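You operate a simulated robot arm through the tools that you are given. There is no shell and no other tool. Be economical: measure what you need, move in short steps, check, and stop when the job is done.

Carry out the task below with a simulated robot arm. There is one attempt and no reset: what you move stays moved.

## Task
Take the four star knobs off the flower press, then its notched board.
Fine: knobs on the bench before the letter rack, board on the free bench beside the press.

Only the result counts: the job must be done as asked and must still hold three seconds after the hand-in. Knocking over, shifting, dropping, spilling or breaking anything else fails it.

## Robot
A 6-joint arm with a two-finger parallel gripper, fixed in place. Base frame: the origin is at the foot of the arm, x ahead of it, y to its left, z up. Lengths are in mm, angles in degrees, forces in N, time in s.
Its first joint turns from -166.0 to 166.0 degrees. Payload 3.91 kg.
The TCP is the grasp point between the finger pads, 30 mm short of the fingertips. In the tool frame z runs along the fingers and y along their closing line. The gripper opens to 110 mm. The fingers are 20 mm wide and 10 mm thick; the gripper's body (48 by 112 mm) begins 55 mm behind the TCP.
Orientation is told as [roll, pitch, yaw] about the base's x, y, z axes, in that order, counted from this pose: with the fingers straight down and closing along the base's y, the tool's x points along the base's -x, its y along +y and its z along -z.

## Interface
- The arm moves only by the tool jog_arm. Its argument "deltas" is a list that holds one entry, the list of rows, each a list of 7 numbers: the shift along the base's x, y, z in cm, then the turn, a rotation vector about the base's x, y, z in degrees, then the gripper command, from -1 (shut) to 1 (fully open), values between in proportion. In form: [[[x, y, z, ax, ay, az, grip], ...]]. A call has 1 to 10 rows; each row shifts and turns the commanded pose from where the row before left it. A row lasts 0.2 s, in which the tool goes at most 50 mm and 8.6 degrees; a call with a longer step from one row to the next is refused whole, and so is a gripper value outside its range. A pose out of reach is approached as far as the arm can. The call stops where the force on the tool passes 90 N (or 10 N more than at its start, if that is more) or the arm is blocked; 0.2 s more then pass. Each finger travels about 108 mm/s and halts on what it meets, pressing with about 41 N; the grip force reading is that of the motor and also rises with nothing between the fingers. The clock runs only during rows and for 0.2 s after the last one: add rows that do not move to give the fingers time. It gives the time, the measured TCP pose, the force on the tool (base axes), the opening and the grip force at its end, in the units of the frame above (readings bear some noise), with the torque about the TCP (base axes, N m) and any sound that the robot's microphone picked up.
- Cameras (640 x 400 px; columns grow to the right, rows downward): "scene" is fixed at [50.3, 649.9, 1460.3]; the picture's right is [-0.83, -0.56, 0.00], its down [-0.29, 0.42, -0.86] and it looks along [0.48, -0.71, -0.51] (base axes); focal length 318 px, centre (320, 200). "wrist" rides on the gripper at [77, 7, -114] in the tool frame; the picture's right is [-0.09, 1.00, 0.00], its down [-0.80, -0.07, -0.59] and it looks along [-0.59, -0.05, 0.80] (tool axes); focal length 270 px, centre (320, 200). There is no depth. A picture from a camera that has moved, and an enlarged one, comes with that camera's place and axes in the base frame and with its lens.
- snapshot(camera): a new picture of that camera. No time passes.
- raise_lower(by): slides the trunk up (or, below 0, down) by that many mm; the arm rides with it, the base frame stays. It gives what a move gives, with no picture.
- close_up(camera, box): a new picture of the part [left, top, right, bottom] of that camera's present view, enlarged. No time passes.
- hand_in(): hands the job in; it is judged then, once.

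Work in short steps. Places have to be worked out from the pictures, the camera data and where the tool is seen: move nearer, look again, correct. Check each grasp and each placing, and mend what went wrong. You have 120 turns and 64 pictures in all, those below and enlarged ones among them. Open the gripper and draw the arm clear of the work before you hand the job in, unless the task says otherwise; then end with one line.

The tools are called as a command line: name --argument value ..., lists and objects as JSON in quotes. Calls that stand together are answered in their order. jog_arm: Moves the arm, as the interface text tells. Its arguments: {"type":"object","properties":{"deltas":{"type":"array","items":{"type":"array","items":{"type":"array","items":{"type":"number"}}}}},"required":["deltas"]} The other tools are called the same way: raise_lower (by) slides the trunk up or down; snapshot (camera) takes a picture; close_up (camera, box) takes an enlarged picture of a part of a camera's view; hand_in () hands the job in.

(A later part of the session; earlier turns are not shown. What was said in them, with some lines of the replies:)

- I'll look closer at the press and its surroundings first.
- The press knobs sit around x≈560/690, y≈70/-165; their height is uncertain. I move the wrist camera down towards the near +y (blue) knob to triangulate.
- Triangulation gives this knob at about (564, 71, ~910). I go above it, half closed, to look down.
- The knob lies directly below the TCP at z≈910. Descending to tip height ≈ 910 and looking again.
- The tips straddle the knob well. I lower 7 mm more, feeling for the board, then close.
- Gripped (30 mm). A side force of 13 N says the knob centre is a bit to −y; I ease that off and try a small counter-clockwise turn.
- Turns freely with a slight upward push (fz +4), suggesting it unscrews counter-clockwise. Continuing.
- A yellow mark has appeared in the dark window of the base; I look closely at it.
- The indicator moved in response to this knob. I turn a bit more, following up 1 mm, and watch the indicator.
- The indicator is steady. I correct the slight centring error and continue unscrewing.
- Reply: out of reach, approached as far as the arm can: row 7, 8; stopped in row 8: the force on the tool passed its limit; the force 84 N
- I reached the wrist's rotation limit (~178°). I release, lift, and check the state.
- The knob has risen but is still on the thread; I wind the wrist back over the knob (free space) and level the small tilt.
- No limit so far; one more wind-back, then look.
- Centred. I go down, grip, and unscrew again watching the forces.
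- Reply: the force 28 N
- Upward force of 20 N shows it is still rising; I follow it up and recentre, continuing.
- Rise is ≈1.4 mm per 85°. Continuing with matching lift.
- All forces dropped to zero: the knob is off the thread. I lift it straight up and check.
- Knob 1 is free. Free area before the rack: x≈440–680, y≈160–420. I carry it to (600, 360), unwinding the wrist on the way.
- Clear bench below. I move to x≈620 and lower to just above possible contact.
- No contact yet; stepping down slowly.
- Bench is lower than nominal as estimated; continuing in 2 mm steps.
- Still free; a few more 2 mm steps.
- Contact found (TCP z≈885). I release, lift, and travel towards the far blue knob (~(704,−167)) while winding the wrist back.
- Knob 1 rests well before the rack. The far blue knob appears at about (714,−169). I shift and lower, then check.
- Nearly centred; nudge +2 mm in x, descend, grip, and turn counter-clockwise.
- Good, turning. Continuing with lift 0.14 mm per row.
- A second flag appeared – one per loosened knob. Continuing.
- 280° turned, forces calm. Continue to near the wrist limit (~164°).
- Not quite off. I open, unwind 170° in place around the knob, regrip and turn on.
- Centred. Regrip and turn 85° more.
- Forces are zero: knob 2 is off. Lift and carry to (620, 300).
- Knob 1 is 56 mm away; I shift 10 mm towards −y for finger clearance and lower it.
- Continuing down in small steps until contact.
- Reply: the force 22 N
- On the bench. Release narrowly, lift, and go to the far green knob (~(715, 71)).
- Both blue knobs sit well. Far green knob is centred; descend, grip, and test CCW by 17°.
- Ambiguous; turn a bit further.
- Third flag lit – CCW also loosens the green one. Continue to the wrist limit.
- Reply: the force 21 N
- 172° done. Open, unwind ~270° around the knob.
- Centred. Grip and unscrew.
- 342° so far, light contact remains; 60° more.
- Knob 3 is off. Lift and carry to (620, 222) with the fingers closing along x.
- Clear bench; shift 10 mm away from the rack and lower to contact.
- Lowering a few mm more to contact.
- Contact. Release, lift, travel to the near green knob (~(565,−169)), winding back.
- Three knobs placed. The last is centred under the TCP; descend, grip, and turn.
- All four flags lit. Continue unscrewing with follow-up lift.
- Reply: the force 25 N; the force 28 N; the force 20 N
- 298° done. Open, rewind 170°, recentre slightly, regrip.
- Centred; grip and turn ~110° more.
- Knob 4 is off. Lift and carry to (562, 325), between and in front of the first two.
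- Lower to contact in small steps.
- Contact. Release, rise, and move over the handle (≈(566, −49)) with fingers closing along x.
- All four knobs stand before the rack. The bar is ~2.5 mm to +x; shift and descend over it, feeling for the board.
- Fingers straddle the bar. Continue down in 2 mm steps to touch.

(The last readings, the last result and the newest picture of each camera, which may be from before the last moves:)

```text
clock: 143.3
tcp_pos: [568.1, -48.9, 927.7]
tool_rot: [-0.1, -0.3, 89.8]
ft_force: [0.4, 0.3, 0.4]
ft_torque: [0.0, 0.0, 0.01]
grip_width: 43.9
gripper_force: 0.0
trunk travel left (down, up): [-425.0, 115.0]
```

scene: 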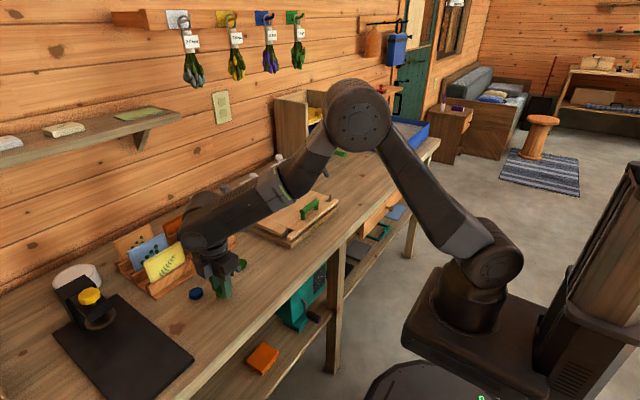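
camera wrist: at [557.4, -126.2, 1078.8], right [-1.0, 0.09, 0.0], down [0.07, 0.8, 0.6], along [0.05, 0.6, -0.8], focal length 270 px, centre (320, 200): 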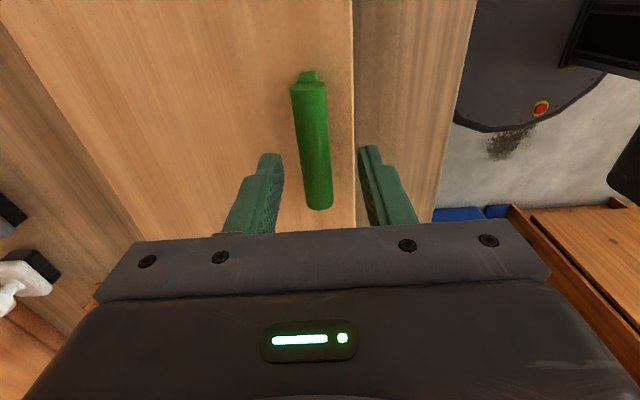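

jog_arm --deltas '[[[0, 0, -0.2, 0, 0, 0, -0.2], [0, 0, 0, 0, 0, 0, -0.2]]]'

jog_arm --deltas '[[[0, 0, -0.2, 0, 0, 0, -0.2], [0, 0, 0, 0, 0, 0, -0.2]]]'

jog_arm --deltas '[[[0, 0, -0.2, 0, 0, 0, -0.2], [0, 0, 0, 0, 0, 0, -0.2]]]'

close_up --camera "scene" --box '[280, 180, 345, 230]'

```text
clock: 143.9
tcp_pos: [569.2, -49.9, 925.9]
tool_rot: [-0.1, -0.3, 89.8]
ft_force: [-0.2, -0.6, -0.1]
ft_torque: [0.0, 0.02, -0.01]
grip_width: 44.2
gripper_force: 0.2
trunk travel left (down, up): [-425.0, 115.0]
```

```text
clock: 144.5
tcp_pos: [568.7, -48.6, 922.6]
tool_rot: [-0.2, -0.3, 89.8]
ft_force: [-0.8, -0.7, 5.0]
ft_torque: [-0.05, -0.13, -0.03]
grip_width: 43.8
gripper_force: 0.0
trunk travel left (down, up): [-425.0, 115.0]
```

```text
clock: 145.1
tcp_pos: [567.9, -49.3, 923.3]
tool_rot: [-0.2, -0.3, 89.9]
ft_force: [0.6, -1.2, 15.2]
ft_torque: [-0.1, -0.44, -0.02]
grip_width: 44.0
gripper_force: 0.1
trunk travel left (down, up): [-425.0, 115.0]
```

```text
8.00 times, centred on (312, 205) of scene
camera zoom: at [50.3, 649.9, 1460.3], right [-0.83, -0.56, 0.0], down [-0.29, 0.42, -0.86], along [0.48, -0.71, -0.51], focal length 2541 px, centre (380, 160)
```

zoom: 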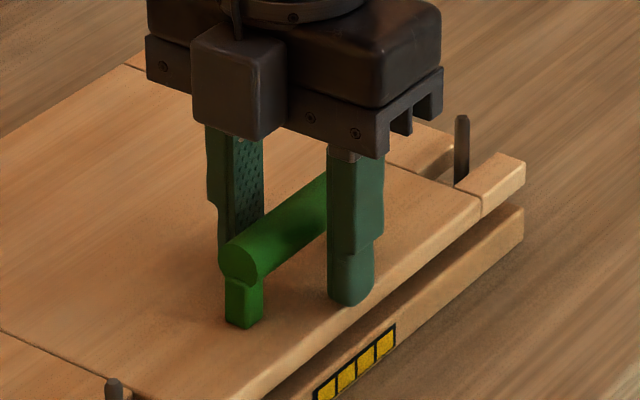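

Board top felt at TCP≈924.5. Back off 2 mm and close on the bar.

jog_arm --deltas '[[[0, 0, 0.25, 0, 0, 0, -0.2], [0, 0, 0, 0, 0, 0, -0.5], [0, 0, 0, 0, 0, 0, -1], [0, 0, 0, 0, 0, 0, -1], [0, 0, 0, 0, 0, 0, -1]]]'

```text
clock: 146.3
tcp_pos: [568.2, -48.4, 923.4]
tool_rot: [-0.1, -0.2, 89.9]
ft_force: [-2.2, -0.4, 4.7]
ft_torque: [-0.05, 0.0, -0.02]
grip_width: 19.2
gripper_force: 41.0
trunk travel left (down, up): [-425.0, 115.0]
```

Bar gripped (19 mm). Lift slowly 12 mm and inspect.

jog_arm --deltas '[[[0, 0, 0.3, 0, 0, 0, -1], [0, 0, 0.3, 0, 0, 0, -1], [0, 0, 0.3, 0, 0, 0, -1], [0, 0, 0.3, 0, 0, 0, -1], [0, 0, 0, 0, 0, 0, -1]]]'

close_up --camera "scene" --box '[235, 170, 345, 250]'

```text
clock: 147.5
tcp_pos: [567.2, -49.7, 936.3]
tool_rot: [-0.1, -0.3, 90.0]
ft_force: [0.6, -1.4, -3.7]
ft_torque: [0.02, 0.23, 0.02]
grip_width: 19.4
gripper_force: 41.3
trunk travel left (down, up): [-425.0, 115.0]
```

```text
5.00 times, centred on (290, 210) of scene
camera zoom: at [50.3, 649.9, 1460.3], right [-0.83, -0.56, 0.0], down [-0.29, 0.42, -0.86], along [0.48, -0.71, -0.51], focal length 1588 px, centre (470, 150)
```

zoom: 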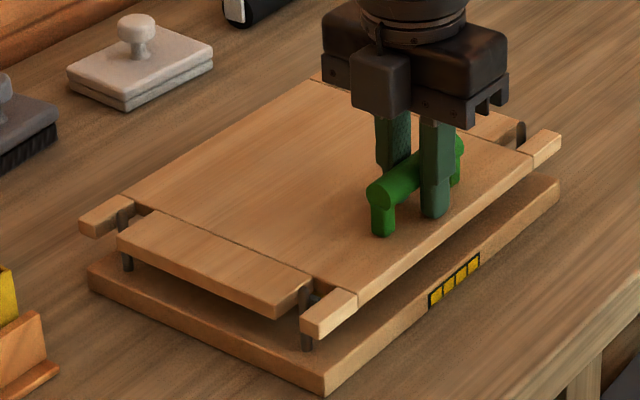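

Lifting cleanly and level. Continue up well clear of the rods.

jog_arm --deltas '[[[0, 0, 0.5, 0, 0, 0, -1], [0, 0, 0.8, 0, 0, 0, -1], [0, 0, 1, 0, 0, 0, -1], [0, 0, 1.2, 0, 0, 0, -1], [0, 0, 1.2, 0, 0, 0, -1], [0, 0, 1.2, 0, 0, 0, -1], [0, 0, 1, 0, 0, 0, -1], [0, 0, 0.6, 0, 0, 0, -1], [0, 0, 0, 0, 0, 0, -1]]]'

snapshot --camera "scene"

snapshot --camera "wrist"

```text
clock: 149.5
tcp_pos: [567.0, -48.0, 1010.5]
tool_rot: [-0.1, -0.3, 90.0]
ft_force: [-0.8, -0.7, -2.9]
ft_torque: [0.0, 0.23, -0.01]
grip_width: 19.5
gripper_force: 40.7
trunk travel left (down, up): [-425.0, 115.0]
```

```text
16 pictures are left
```

scene: 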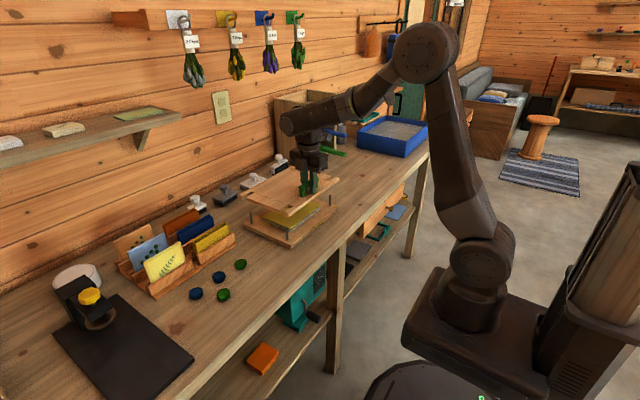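

```text
15 pictures are left
camera wrist: at [560.0, -124.2, 1125.4], right [-1.0, 0.09, 0.0], down [0.07, 0.8, 0.6], along [0.05, 0.6, -0.8], focal length 270 px, centre (320, 200)
```

wrist: 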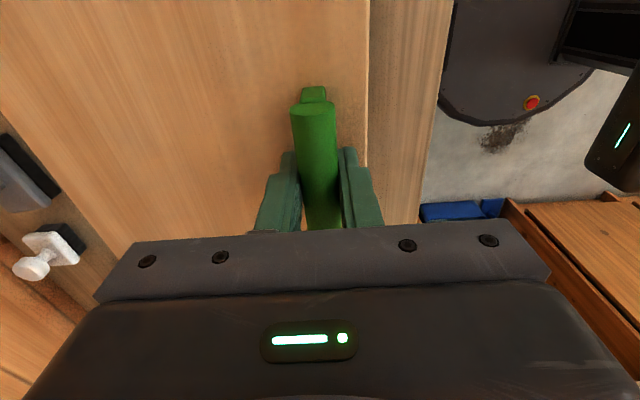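

Board is clear. Carry it to −y: handle to about (515, −385).

jog_arm --deltas '[[[-0.2, -1.5, 0, 0, 0, 0, -1], [-0.5, -3, 0, 0, 0, 0, -1], [-0.6, -4, 0, 0, 0, 0, -1], [-0.7, -4.5, 0, 0, 0, 0, -1], [-0.7, -4.5, 0, 0, 0, 0, -1], [-0.7, -4.5, 0, 0, 0, 0, -1], [-0.7, -4.5, 0, 0, 0, 0, -1], [-0.6, -4, 0, 0, 0, 0, -1], [-0.5, -2.2, 0, 0, 0, 0, -1], [0, -1, 0, 0, 0, 0, -1]]]'

snapshot --camera "scene"

snapshot --camera "wrist"

```text
clock: 151.7
tcp_pos: [517.5, -385.7, 1010.4]
tool_rot: [-0.1, -0.4, 89.9]
ft_force: [-0.9, 0.8, -3.2]
ft_torque: [0.01, 0.23, 0.01]
grip_width: 19.4
gripper_force: 40.7
trunk travel left (down, up): [-425.0, 115.0]
```

```text
14 pictures are left
```

scene: 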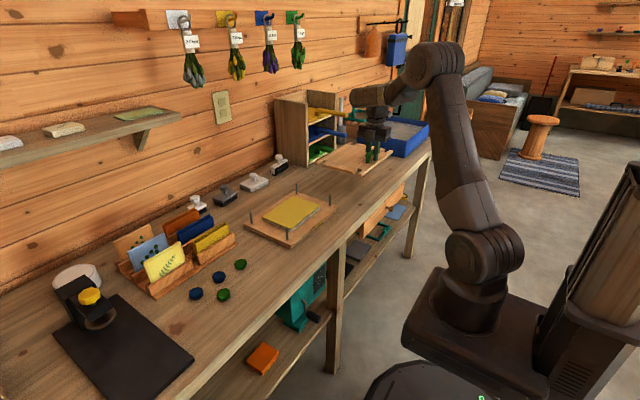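

```text
13 pictures are left
camera wrist: at [510.1, -462.5, 1124.9], right [-1.0, 0.09, 0.0], down [0.07, 0.8, 0.6], along [0.05, 0.6, -0.8], focal length 270 px, centre (320, 200)
```

wrist: 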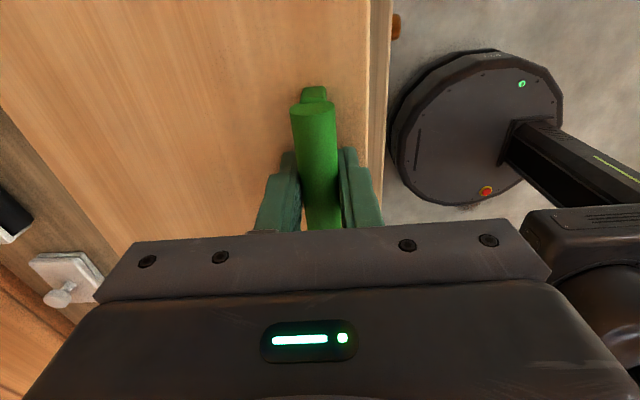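

The sorter's green handle may jut out near the board's far corner; I check closely before lowering.

close_up --camera "scene" --box '[270, 100, 430, 200]'

```text
4.00 times, centred on (350, 150) of scene
camera zoom: at [50.3, 649.9, 1460.3], right [-0.83, -0.56, 0.0], down [-0.29, 0.42, -0.86], along [0.48, -0.71, -0.51], focal length 1270 px, centre (200, 400)
```

zoom: 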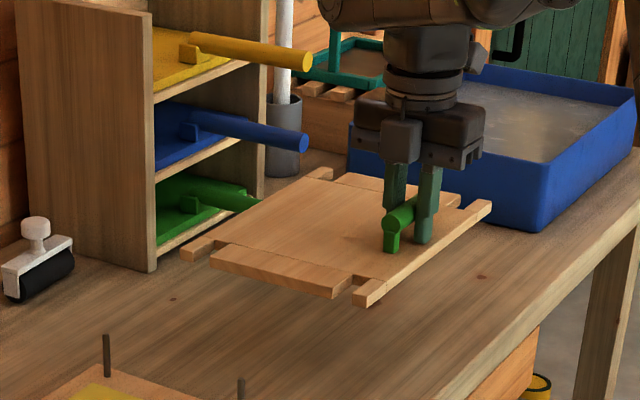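

The green handle could catch the board there, so I'll turn the board 90° and set it nearer the press. First move back to y≈−230 and rotate away from the sorter.

jog_arm --deltas '[[[0, 2, 0, 0, 0, 0, -1], [0, 3.5, 0, 0, 0, 0, -1], [0, 4, 0, 0, 0, 0, -1], [0, 3.5, 0, 0, 0, 0, -1], [0, 2, 0, 0, 0, 0, -1], [0, 0, 0, 0, 0, 0, -1]]]'

jog_arm --deltas '[[[0, 0, 0, 0, 0, -4, -1], [0, 0, 0, 0, 0, -8.5, -1], [0, 0, 0, 0, 0, -8.5, -1], [0, 0, 0, 0, 0, -8.5, -1], [0, 0, 0, 0, 0, -8.5, -1], [0, 0, 0, 0, 0, -8.5, -1], [0, 0, 0, 0, 0, -8.5, -1], [0, 0, 0, 0, 0, -8.5, -1], [0, 0, 0, 0, 0, -8.5, -1], [0, 0, 0, 0, 0, -8.5, -1]]]'

jog_arm --deltas '[[[0, 0, 0, 0, 0, -6, -1], [0, 0, 0, 0, 0, -3.5, -1], [0, 0, 0, 0, 0, 0, -1]]]'

jog_arm --deltas '[[[1.5, -0.9, 0, 0, 0, 0, -1], [2.3, -1.4, 0, 0, 0, 0, -1], [2.3, -1.4, 0, 0, 0, 0, -1], [2, -1.2, 0, 0, 0, 0, -1], [1, -0.6, 0, 0, 0, 0, -1], [0, 0, 0, 0, 0, 0, -1]]]'

close_up --camera "scene" --box '[250, 90, 430, 230]'

snapshot --camera "wrist"

```text
clock: 153.1
tcp_pos: [517.2, -236.1, 1011.8]
tool_rot: [0.0, -0.3, 90.0]
ft_force: [-1.3, 0.0, -4.1]
ft_torque: [0.02, 0.23, -0.01]
grip_width: 19.4
gripper_force: 41.2
trunk travel left (down, up): [-425.0, 115.0]
```

```text
clock: 155.3
tcp_pos: [516.7, -236.1, 1012.3]
tool_rot: [-0.1, -0.3, 9.4]
ft_force: [-0.1, 0.5, -2.7]
ft_torque: [0.19, 0.03, -0.01]
grip_width: 19.4
gripper_force: 40.8
trunk travel left (down, up): [-425.0, 115.0]
```

```text
clock: 156.1
tcp_pos: [516.2, -236.0, 1011.7]
tool_rot: [-0.1, -0.2, -0.1]
ft_force: [0.2, 0.1, -3.0]
ft_torque: [0.22, 0.02, -0.02]
grip_width: 19.3
gripper_force: 40.7
trunk travel left (down, up): [-425.0, 115.0]
```

```text
clock: 157.5
tcp_pos: [609.5, -290.7, 1009.0]
tool_rot: [-0.1, -0.3, -0.1]
ft_force: [0.6, 0.3, -3.2]
ft_torque: [0.25, -0.04, -0.02]
grip_width: 19.1
gripper_force: 41.3
trunk travel left (down, up): [-425.0, 115.0]
```

```text
2.86 times, centred on (340, 160) of scene
camera zoom: at [50.3, 649.9, 1460.3], right [-0.83, -0.56, 0.0], down [-0.29, 0.42, -0.86], along [0.48, -0.71, -0.51], focal length 907 px, centre (263, 314)
```

zoom: 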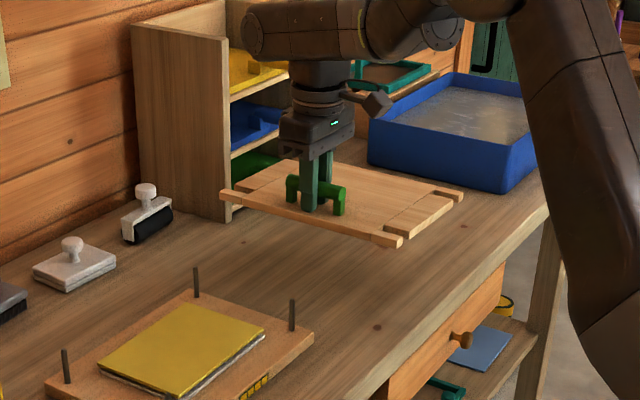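

```text
10 pictures are left
camera wrist: at [531.3, -281.8, 1125.3], right [0.09, 1.0, 0.0], down [0.8, -0.07, 0.6], along [0.6, -0.05, -0.8], focal length 270 px, centre (320, 200)
```

wrist: 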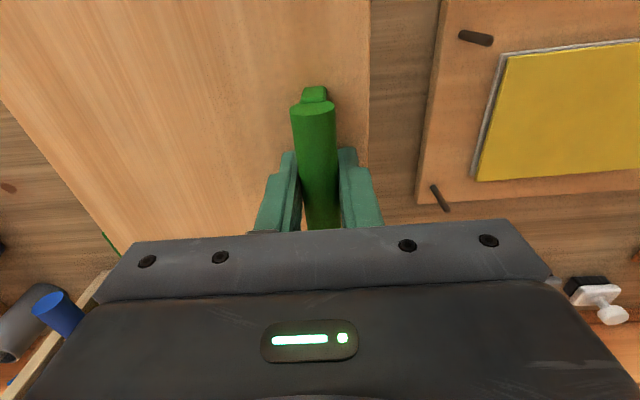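

The sorter handle (tip ≈ (715,−525)) is well clear of the board now. I shift 20 mm towards the press for margin and lower to ~25 mm above the bench.

jog_arm --deltas '[[[0, 1, -1, 0, 0, 0, -1], [0, 1, -2, 0, 0, 0, -1], [0, 0, -2.5, 0, 0, 0, -1], [0, 0, -1.8, 0, 0, 0, -1], [0, 0, -1, 0, 0, 0, -1], [0, 0, 0, 0, 0, 0, -1]]]'

close_up --camera "scene" --box '[270, 110, 410, 220]'

```text
clock: 158.9
tcp_pos: [606.0, -270.2, 928.8]
tool_rot: [-0.1, -0.2, 0.0]
ft_force: [0.2, -0.3, -3.7]
ft_torque: [0.22, -0.01, 0.0]
grip_width: 19.2
gripper_force: 41.3
trunk travel left (down, up): [-425.0, 115.0]
```

```text
3.64 times, centred on (340, 165) of scene
camera zoom: at [50.3, 649.9, 1460.3], right [-0.83, -0.56, 0.0], down [-0.29, 0.42, -0.86], along [0.48, -0.71, -0.51], focal length 1155 px, centre (247, 327)
```

zoom: 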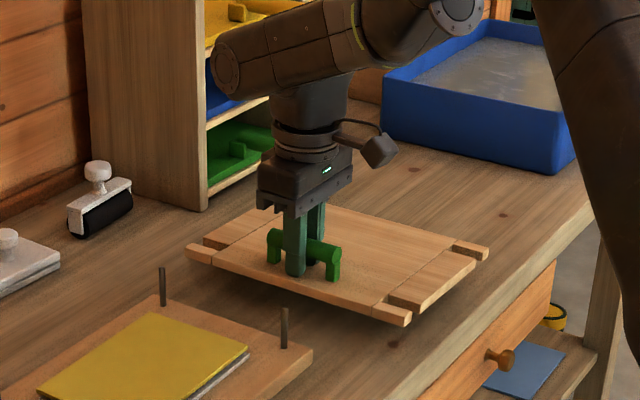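

Clear of everything. Lower in small steps to contact.

jog_arm --deltas '[[[0, 0, -0.5, 0, 0, 0, -1], [0, 0, -0.5, 0, 0, 0, -1], [0, 0, -0.4, 0, 0, 0, -1], [0, 0, 0, 0, 0, 0, -1]]]'

jog_arm --deltas '[[[0, 0, -0.4, 0, 0, 0, -1], [0, 0, -0.3, 0, 0, 0, -1], [0, 0, 0, 0, 0, 0, -1]]]'

jog_arm --deltas '[[[0, 0, -0.3, 0, 0, 0, -1], [0, 0, 0, 0, 0, 0, -1]]]'

jog_arm --deltas '[[[0, 0, -0.2, 0, 0, 0, -1], [0, 0, 0, 0, 0, 0, -1]]]'

```text
clock: 159.9
tcp_pos: [607.0, -270.8, 913.2]
tool_rot: [-0.1, -0.3, -0.1]
ft_force: [-0.9, -0.4, -3.0]
ft_torque: [0.24, -0.01, -0.02]
grip_width: 19.0
gripper_force: 41.3
trunk travel left (down, up): [-425.0, 115.0]
```

```text
clock: 160.7
tcp_pos: [606.8, -273.1, 906.7]
tool_rot: [-0.1, -0.3, -0.1]
ft_force: [-0.3, -0.5, -3.3]
ft_torque: [0.25, 0.01, 0.0]
grip_width: 19.7
gripper_force: 40.9
trunk travel left (down, up): [-425.0, 115.0]
```

```text
clock: 161.3
tcp_pos: [607.0, -271.4, 904.0]
tool_rot: [0.1, -0.2, -0.1]
ft_force: [-0.2, 1.0, -4.0]
ft_torque: [0.21, -0.01, -0.02]
grip_width: 19.4
gripper_force: 41.0
trunk travel left (down, up): [-425.0, 115.0]
```

```text
clock: 161.9
tcp_pos: [607.7, -271.7, 901.8]
tool_rot: [-0.1, -0.3, -0.1]
ft_force: [0.3, 0.2, -3.7]
ft_torque: [0.24, -0.01, 0.01]
grip_width: 19.2
gripper_force: 40.9
trunk travel left (down, up): [-425.0, 115.0]
```

jog_arm --deltas '[[[0, 0, -0.2, 0, 0, 0, -1], [0, 0, 0, 0, 0, 0, -1]]]'

jog_arm --deltas '[[[0, 0, -0.2, 0, 0, 0, -1], [0, 0, 0, 0, 0, 0, -1]]]'

jog_arm --deltas '[[[0, 0, -0.2, 0, 0, 0, -1], [0, 0, 0, 0, 0, 0, -1]]]'

jog_arm --deltas '[[[0, 0, -0.15, 0, 0, 0, -1], [0, 0, 0, 0, 0, 0, -1]]]'

```text
clock: 162.5
tcp_pos: [608.8, -271.4, 900.7]
tool_rot: [0.0, -0.3, -0.1]
ft_force: [1.2, 0.4, -3.6]
ft_torque: [0.28, -0.02, 0.03]
grip_width: 19.3
gripper_force: 41.1
trunk travel left (down, up): [-425.0, 115.0]
```

```text
clock: 163.1
tcp_pos: [607.1, -270.9, 898.5]
tool_rot: [-0.1, -0.3, -0.1]
ft_force: [0.5, -1.0, -1.1]
ft_torque: [-0.27, 0.38, 0.08]
grip_width: 19.3
gripper_force: 41.0
trunk travel left (down, up): [-425.0, 115.0]
```

```text
clock: 163.7
tcp_pos: [607.7, -272.2, 895.9]
tool_rot: [-0.1, -0.4, -0.1]
ft_force: [0.8, -0.2, -1.2]
ft_torque: [0.03, -0.22, 0.1]
grip_width: 19.2
gripper_force: 41.0
trunk travel left (down, up): [-425.0, 115.0]
```

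```text
clock: 164.3
tcp_pos: [607.1, -270.2, 894.0]
tool_rot: [-0.2, -0.3, -0.1]
ft_force: [-0.2, -0.9, -1.0]
ft_torque: [-0.17, -0.13, -0.06]
grip_width: 19.1
gripper_force: 41.0
trunk travel left (down, up): [-425.0, 115.0]
```

The drooping edge touches; lower a little more until it's fully supported.

jog_arm --deltas '[[[0, 0, -0.15, 0, 0, 0, -1], [0, 0, 0, 0, 0, 0, -1]]]'

jog_arm --deltas '[[[0, 0, -0.1, 0, 0, 0, -1], [0, 0, 0, 0, 0, 0, -1]]]'

close_up --camera "scene" --box '[300, 145, 380, 205]'

```text
clock: 164.9
tcp_pos: [607.7, -271.0, 893.1]
tool_rot: [0.0, -0.3, -0.1]
ft_force: [-0.9, 1.2, -0.4]
ft_torque: [-0.19, -0.04, -0.03]
grip_width: 19.6
gripper_force: 41.1
trunk travel left (down, up): [-425.0, 115.0]
```

```text
clock: 165.5
tcp_pos: [606.2, -270.9, 893.3]
tool_rot: [-0.1, -0.2, -0.2]
ft_force: [-0.1, 0.1, -2.0]
ft_torque: [-0.06, -0.02, 0.02]
grip_width: 19.4
gripper_force: 40.9
trunk travel left (down, up): [-425.0, 115.0]
```

```text
6.67 times, centred on (340, 175) of scene
camera zoom: at [50.3, 649.9, 1460.3], right [-0.83, -0.56, 0.0], down [-0.29, 0.42, -0.86], along [0.48, -0.71, -0.51], focal length 2117 px, centre (187, 367)
```

zoom: 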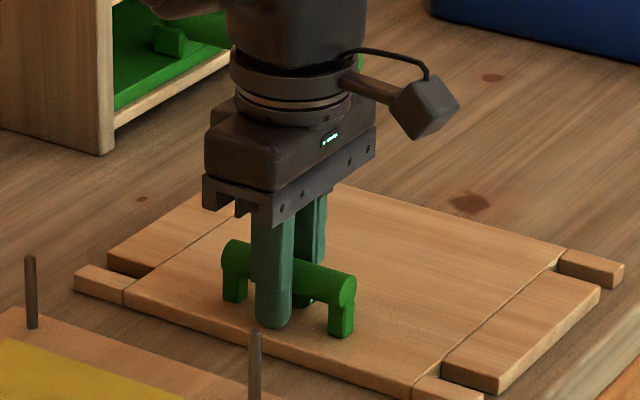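

Near-flat on the bench; a couple more small steps.

jog_arm --deltas '[[[0, 0, -0.15, 0, 0, 0, -1], [0, 0, 0, 0, 0, 0, -1]]]'

jog_arm --deltas '[[[0, 0, -0.15, 0, 0, 0, -1], [0, 0, 0, 0, 0, 0, -1]]]'

jog_arm --deltas '[[[0, 0, -0.15, 0, 0, 0, -1], [0, 0, 0, 0, 0, 0, -1]]]'

```text
clock: 166.1
tcp_pos: [608.2, -270.4, 892.1]
tool_rot: [-0.2, -0.4, -0.2]
ft_force: [6.2, -2.1, 12.0]
ft_torque: [-0.02, 1.01, 0.02]
grip_width: 19.4
gripper_force: 41.1
trunk travel left (down, up): [-425.0, 115.0]
```

```text
clock: 166.7
tcp_pos: [608.0, -270.9, 892.6]
tool_rot: [-0.2, -0.6, -0.1]
ft_force: [5.8, -2.1, 30.1]
ft_torque: [-0.02, 0.57, 0.03]
grip_width: 19.1
gripper_force: 40.6
trunk travel left (down, up): [-425.0, 115.0]
```

```text
clock: 167.3
tcp_pos: [606.7, -269.8, 892.5]
tool_rot: [-0.2, -0.6, -0.1]
ft_force: [7.1, -1.6, 43.3]
ft_torque: [0.21, 0.24, 0.01]
grip_width: 19.2
gripper_force: 41.0
trunk travel left (down, up): [-425.0, 115.0]
```

Fully supported. Ease up 3 mm, open gently, rise and draw back.

jog_arm --deltas '[[[0, 0, 0.25, 0, 0, 0, -1], [0, 0, 0, 0, 0, 0, -0.5], [0, 0, 0, 0, 0, 0, -0.2], [0, 0, 0, 0, 0, 0, -0.1], [0, 0, 1, 0, 0, 0, -0.1], [0, 0, 3, 0, 0, 0, -0.1], [0, 0, 4, 0, 0, 0, -0.1], [0, 0, 4, 0, 0, 0, -0.1]]]'

jog_arm --deltas '[[[-3, 2, 3, 0, 0, 0, 0.5], [-3, 2, 3, 0, 0, 0, 1], [-3, 2, 3, 0, 0, 0, 1], [-3, 2, 2, 0, 0, 0, 1], [-3, 2, 1, 0, 0, 0, 1]]]'

snapshot --camera "scene"

close_up --camera "scene" --box '[150, 130, 400, 310]'

```text
clock: 169.1
tcp_pos: [605.7, -273.9, 1008.8]
tool_rot: [0.1, -0.2, -0.1]
ft_force: [-0.3, 0.1, 0.6]
ft_torque: [0.01, 0.02, -0.03]
grip_width: 49.5
gripper_force: 0.1
trunk travel left (down, up): [-425.0, 115.0]
```

```text
clock: 170.3
tcp_pos: [454.2, -168.2, 1132.6]
tool_rot: [0.0, -0.3, 0.0]
ft_force: [1.0, -0.1, 0.4]
ft_torque: [0.01, -0.02, 0.02]
grip_width: 109.9
gripper_force: 0.1
trunk travel left (down, up): [-425.0, 115.0]
```

```text
7 pictures are left
```

scene: 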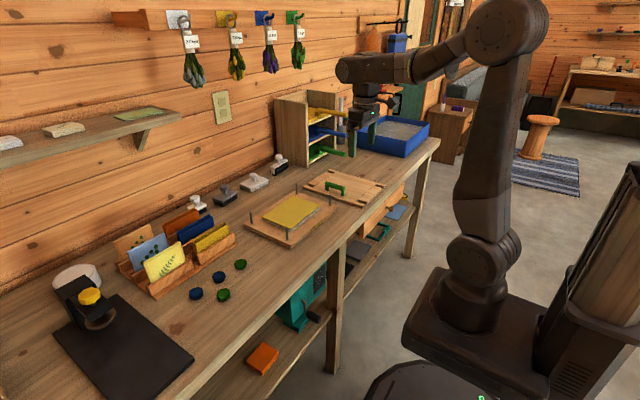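

```text
2.22 times, centred on (275, 220) of scene
camera zoom: at [50.3, 649.9, 1460.3], right [-0.83, -0.56, 0.0], down [-0.29, 0.42, -0.86], along [0.48, -0.71, -0.51], focal length 706 px, centre (420, 156)
```

zoom: 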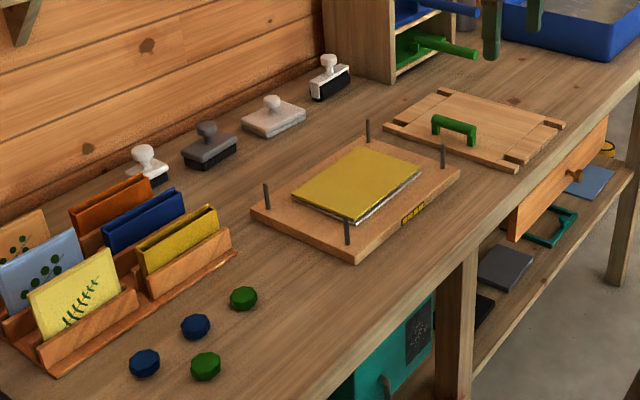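

The picture shows all four knobs before the rack and the board flat beside the press. Nothing else is disturbed and the arm is clear, so I hand in.

hand_in

```text
The job is handed in.
```

The four star knobs are off the flower press and on the bench before the letter rack, and the notched board lies flat on the free bench beside the press. I turned the board 90° to keep it clear of the sorter's green handle.
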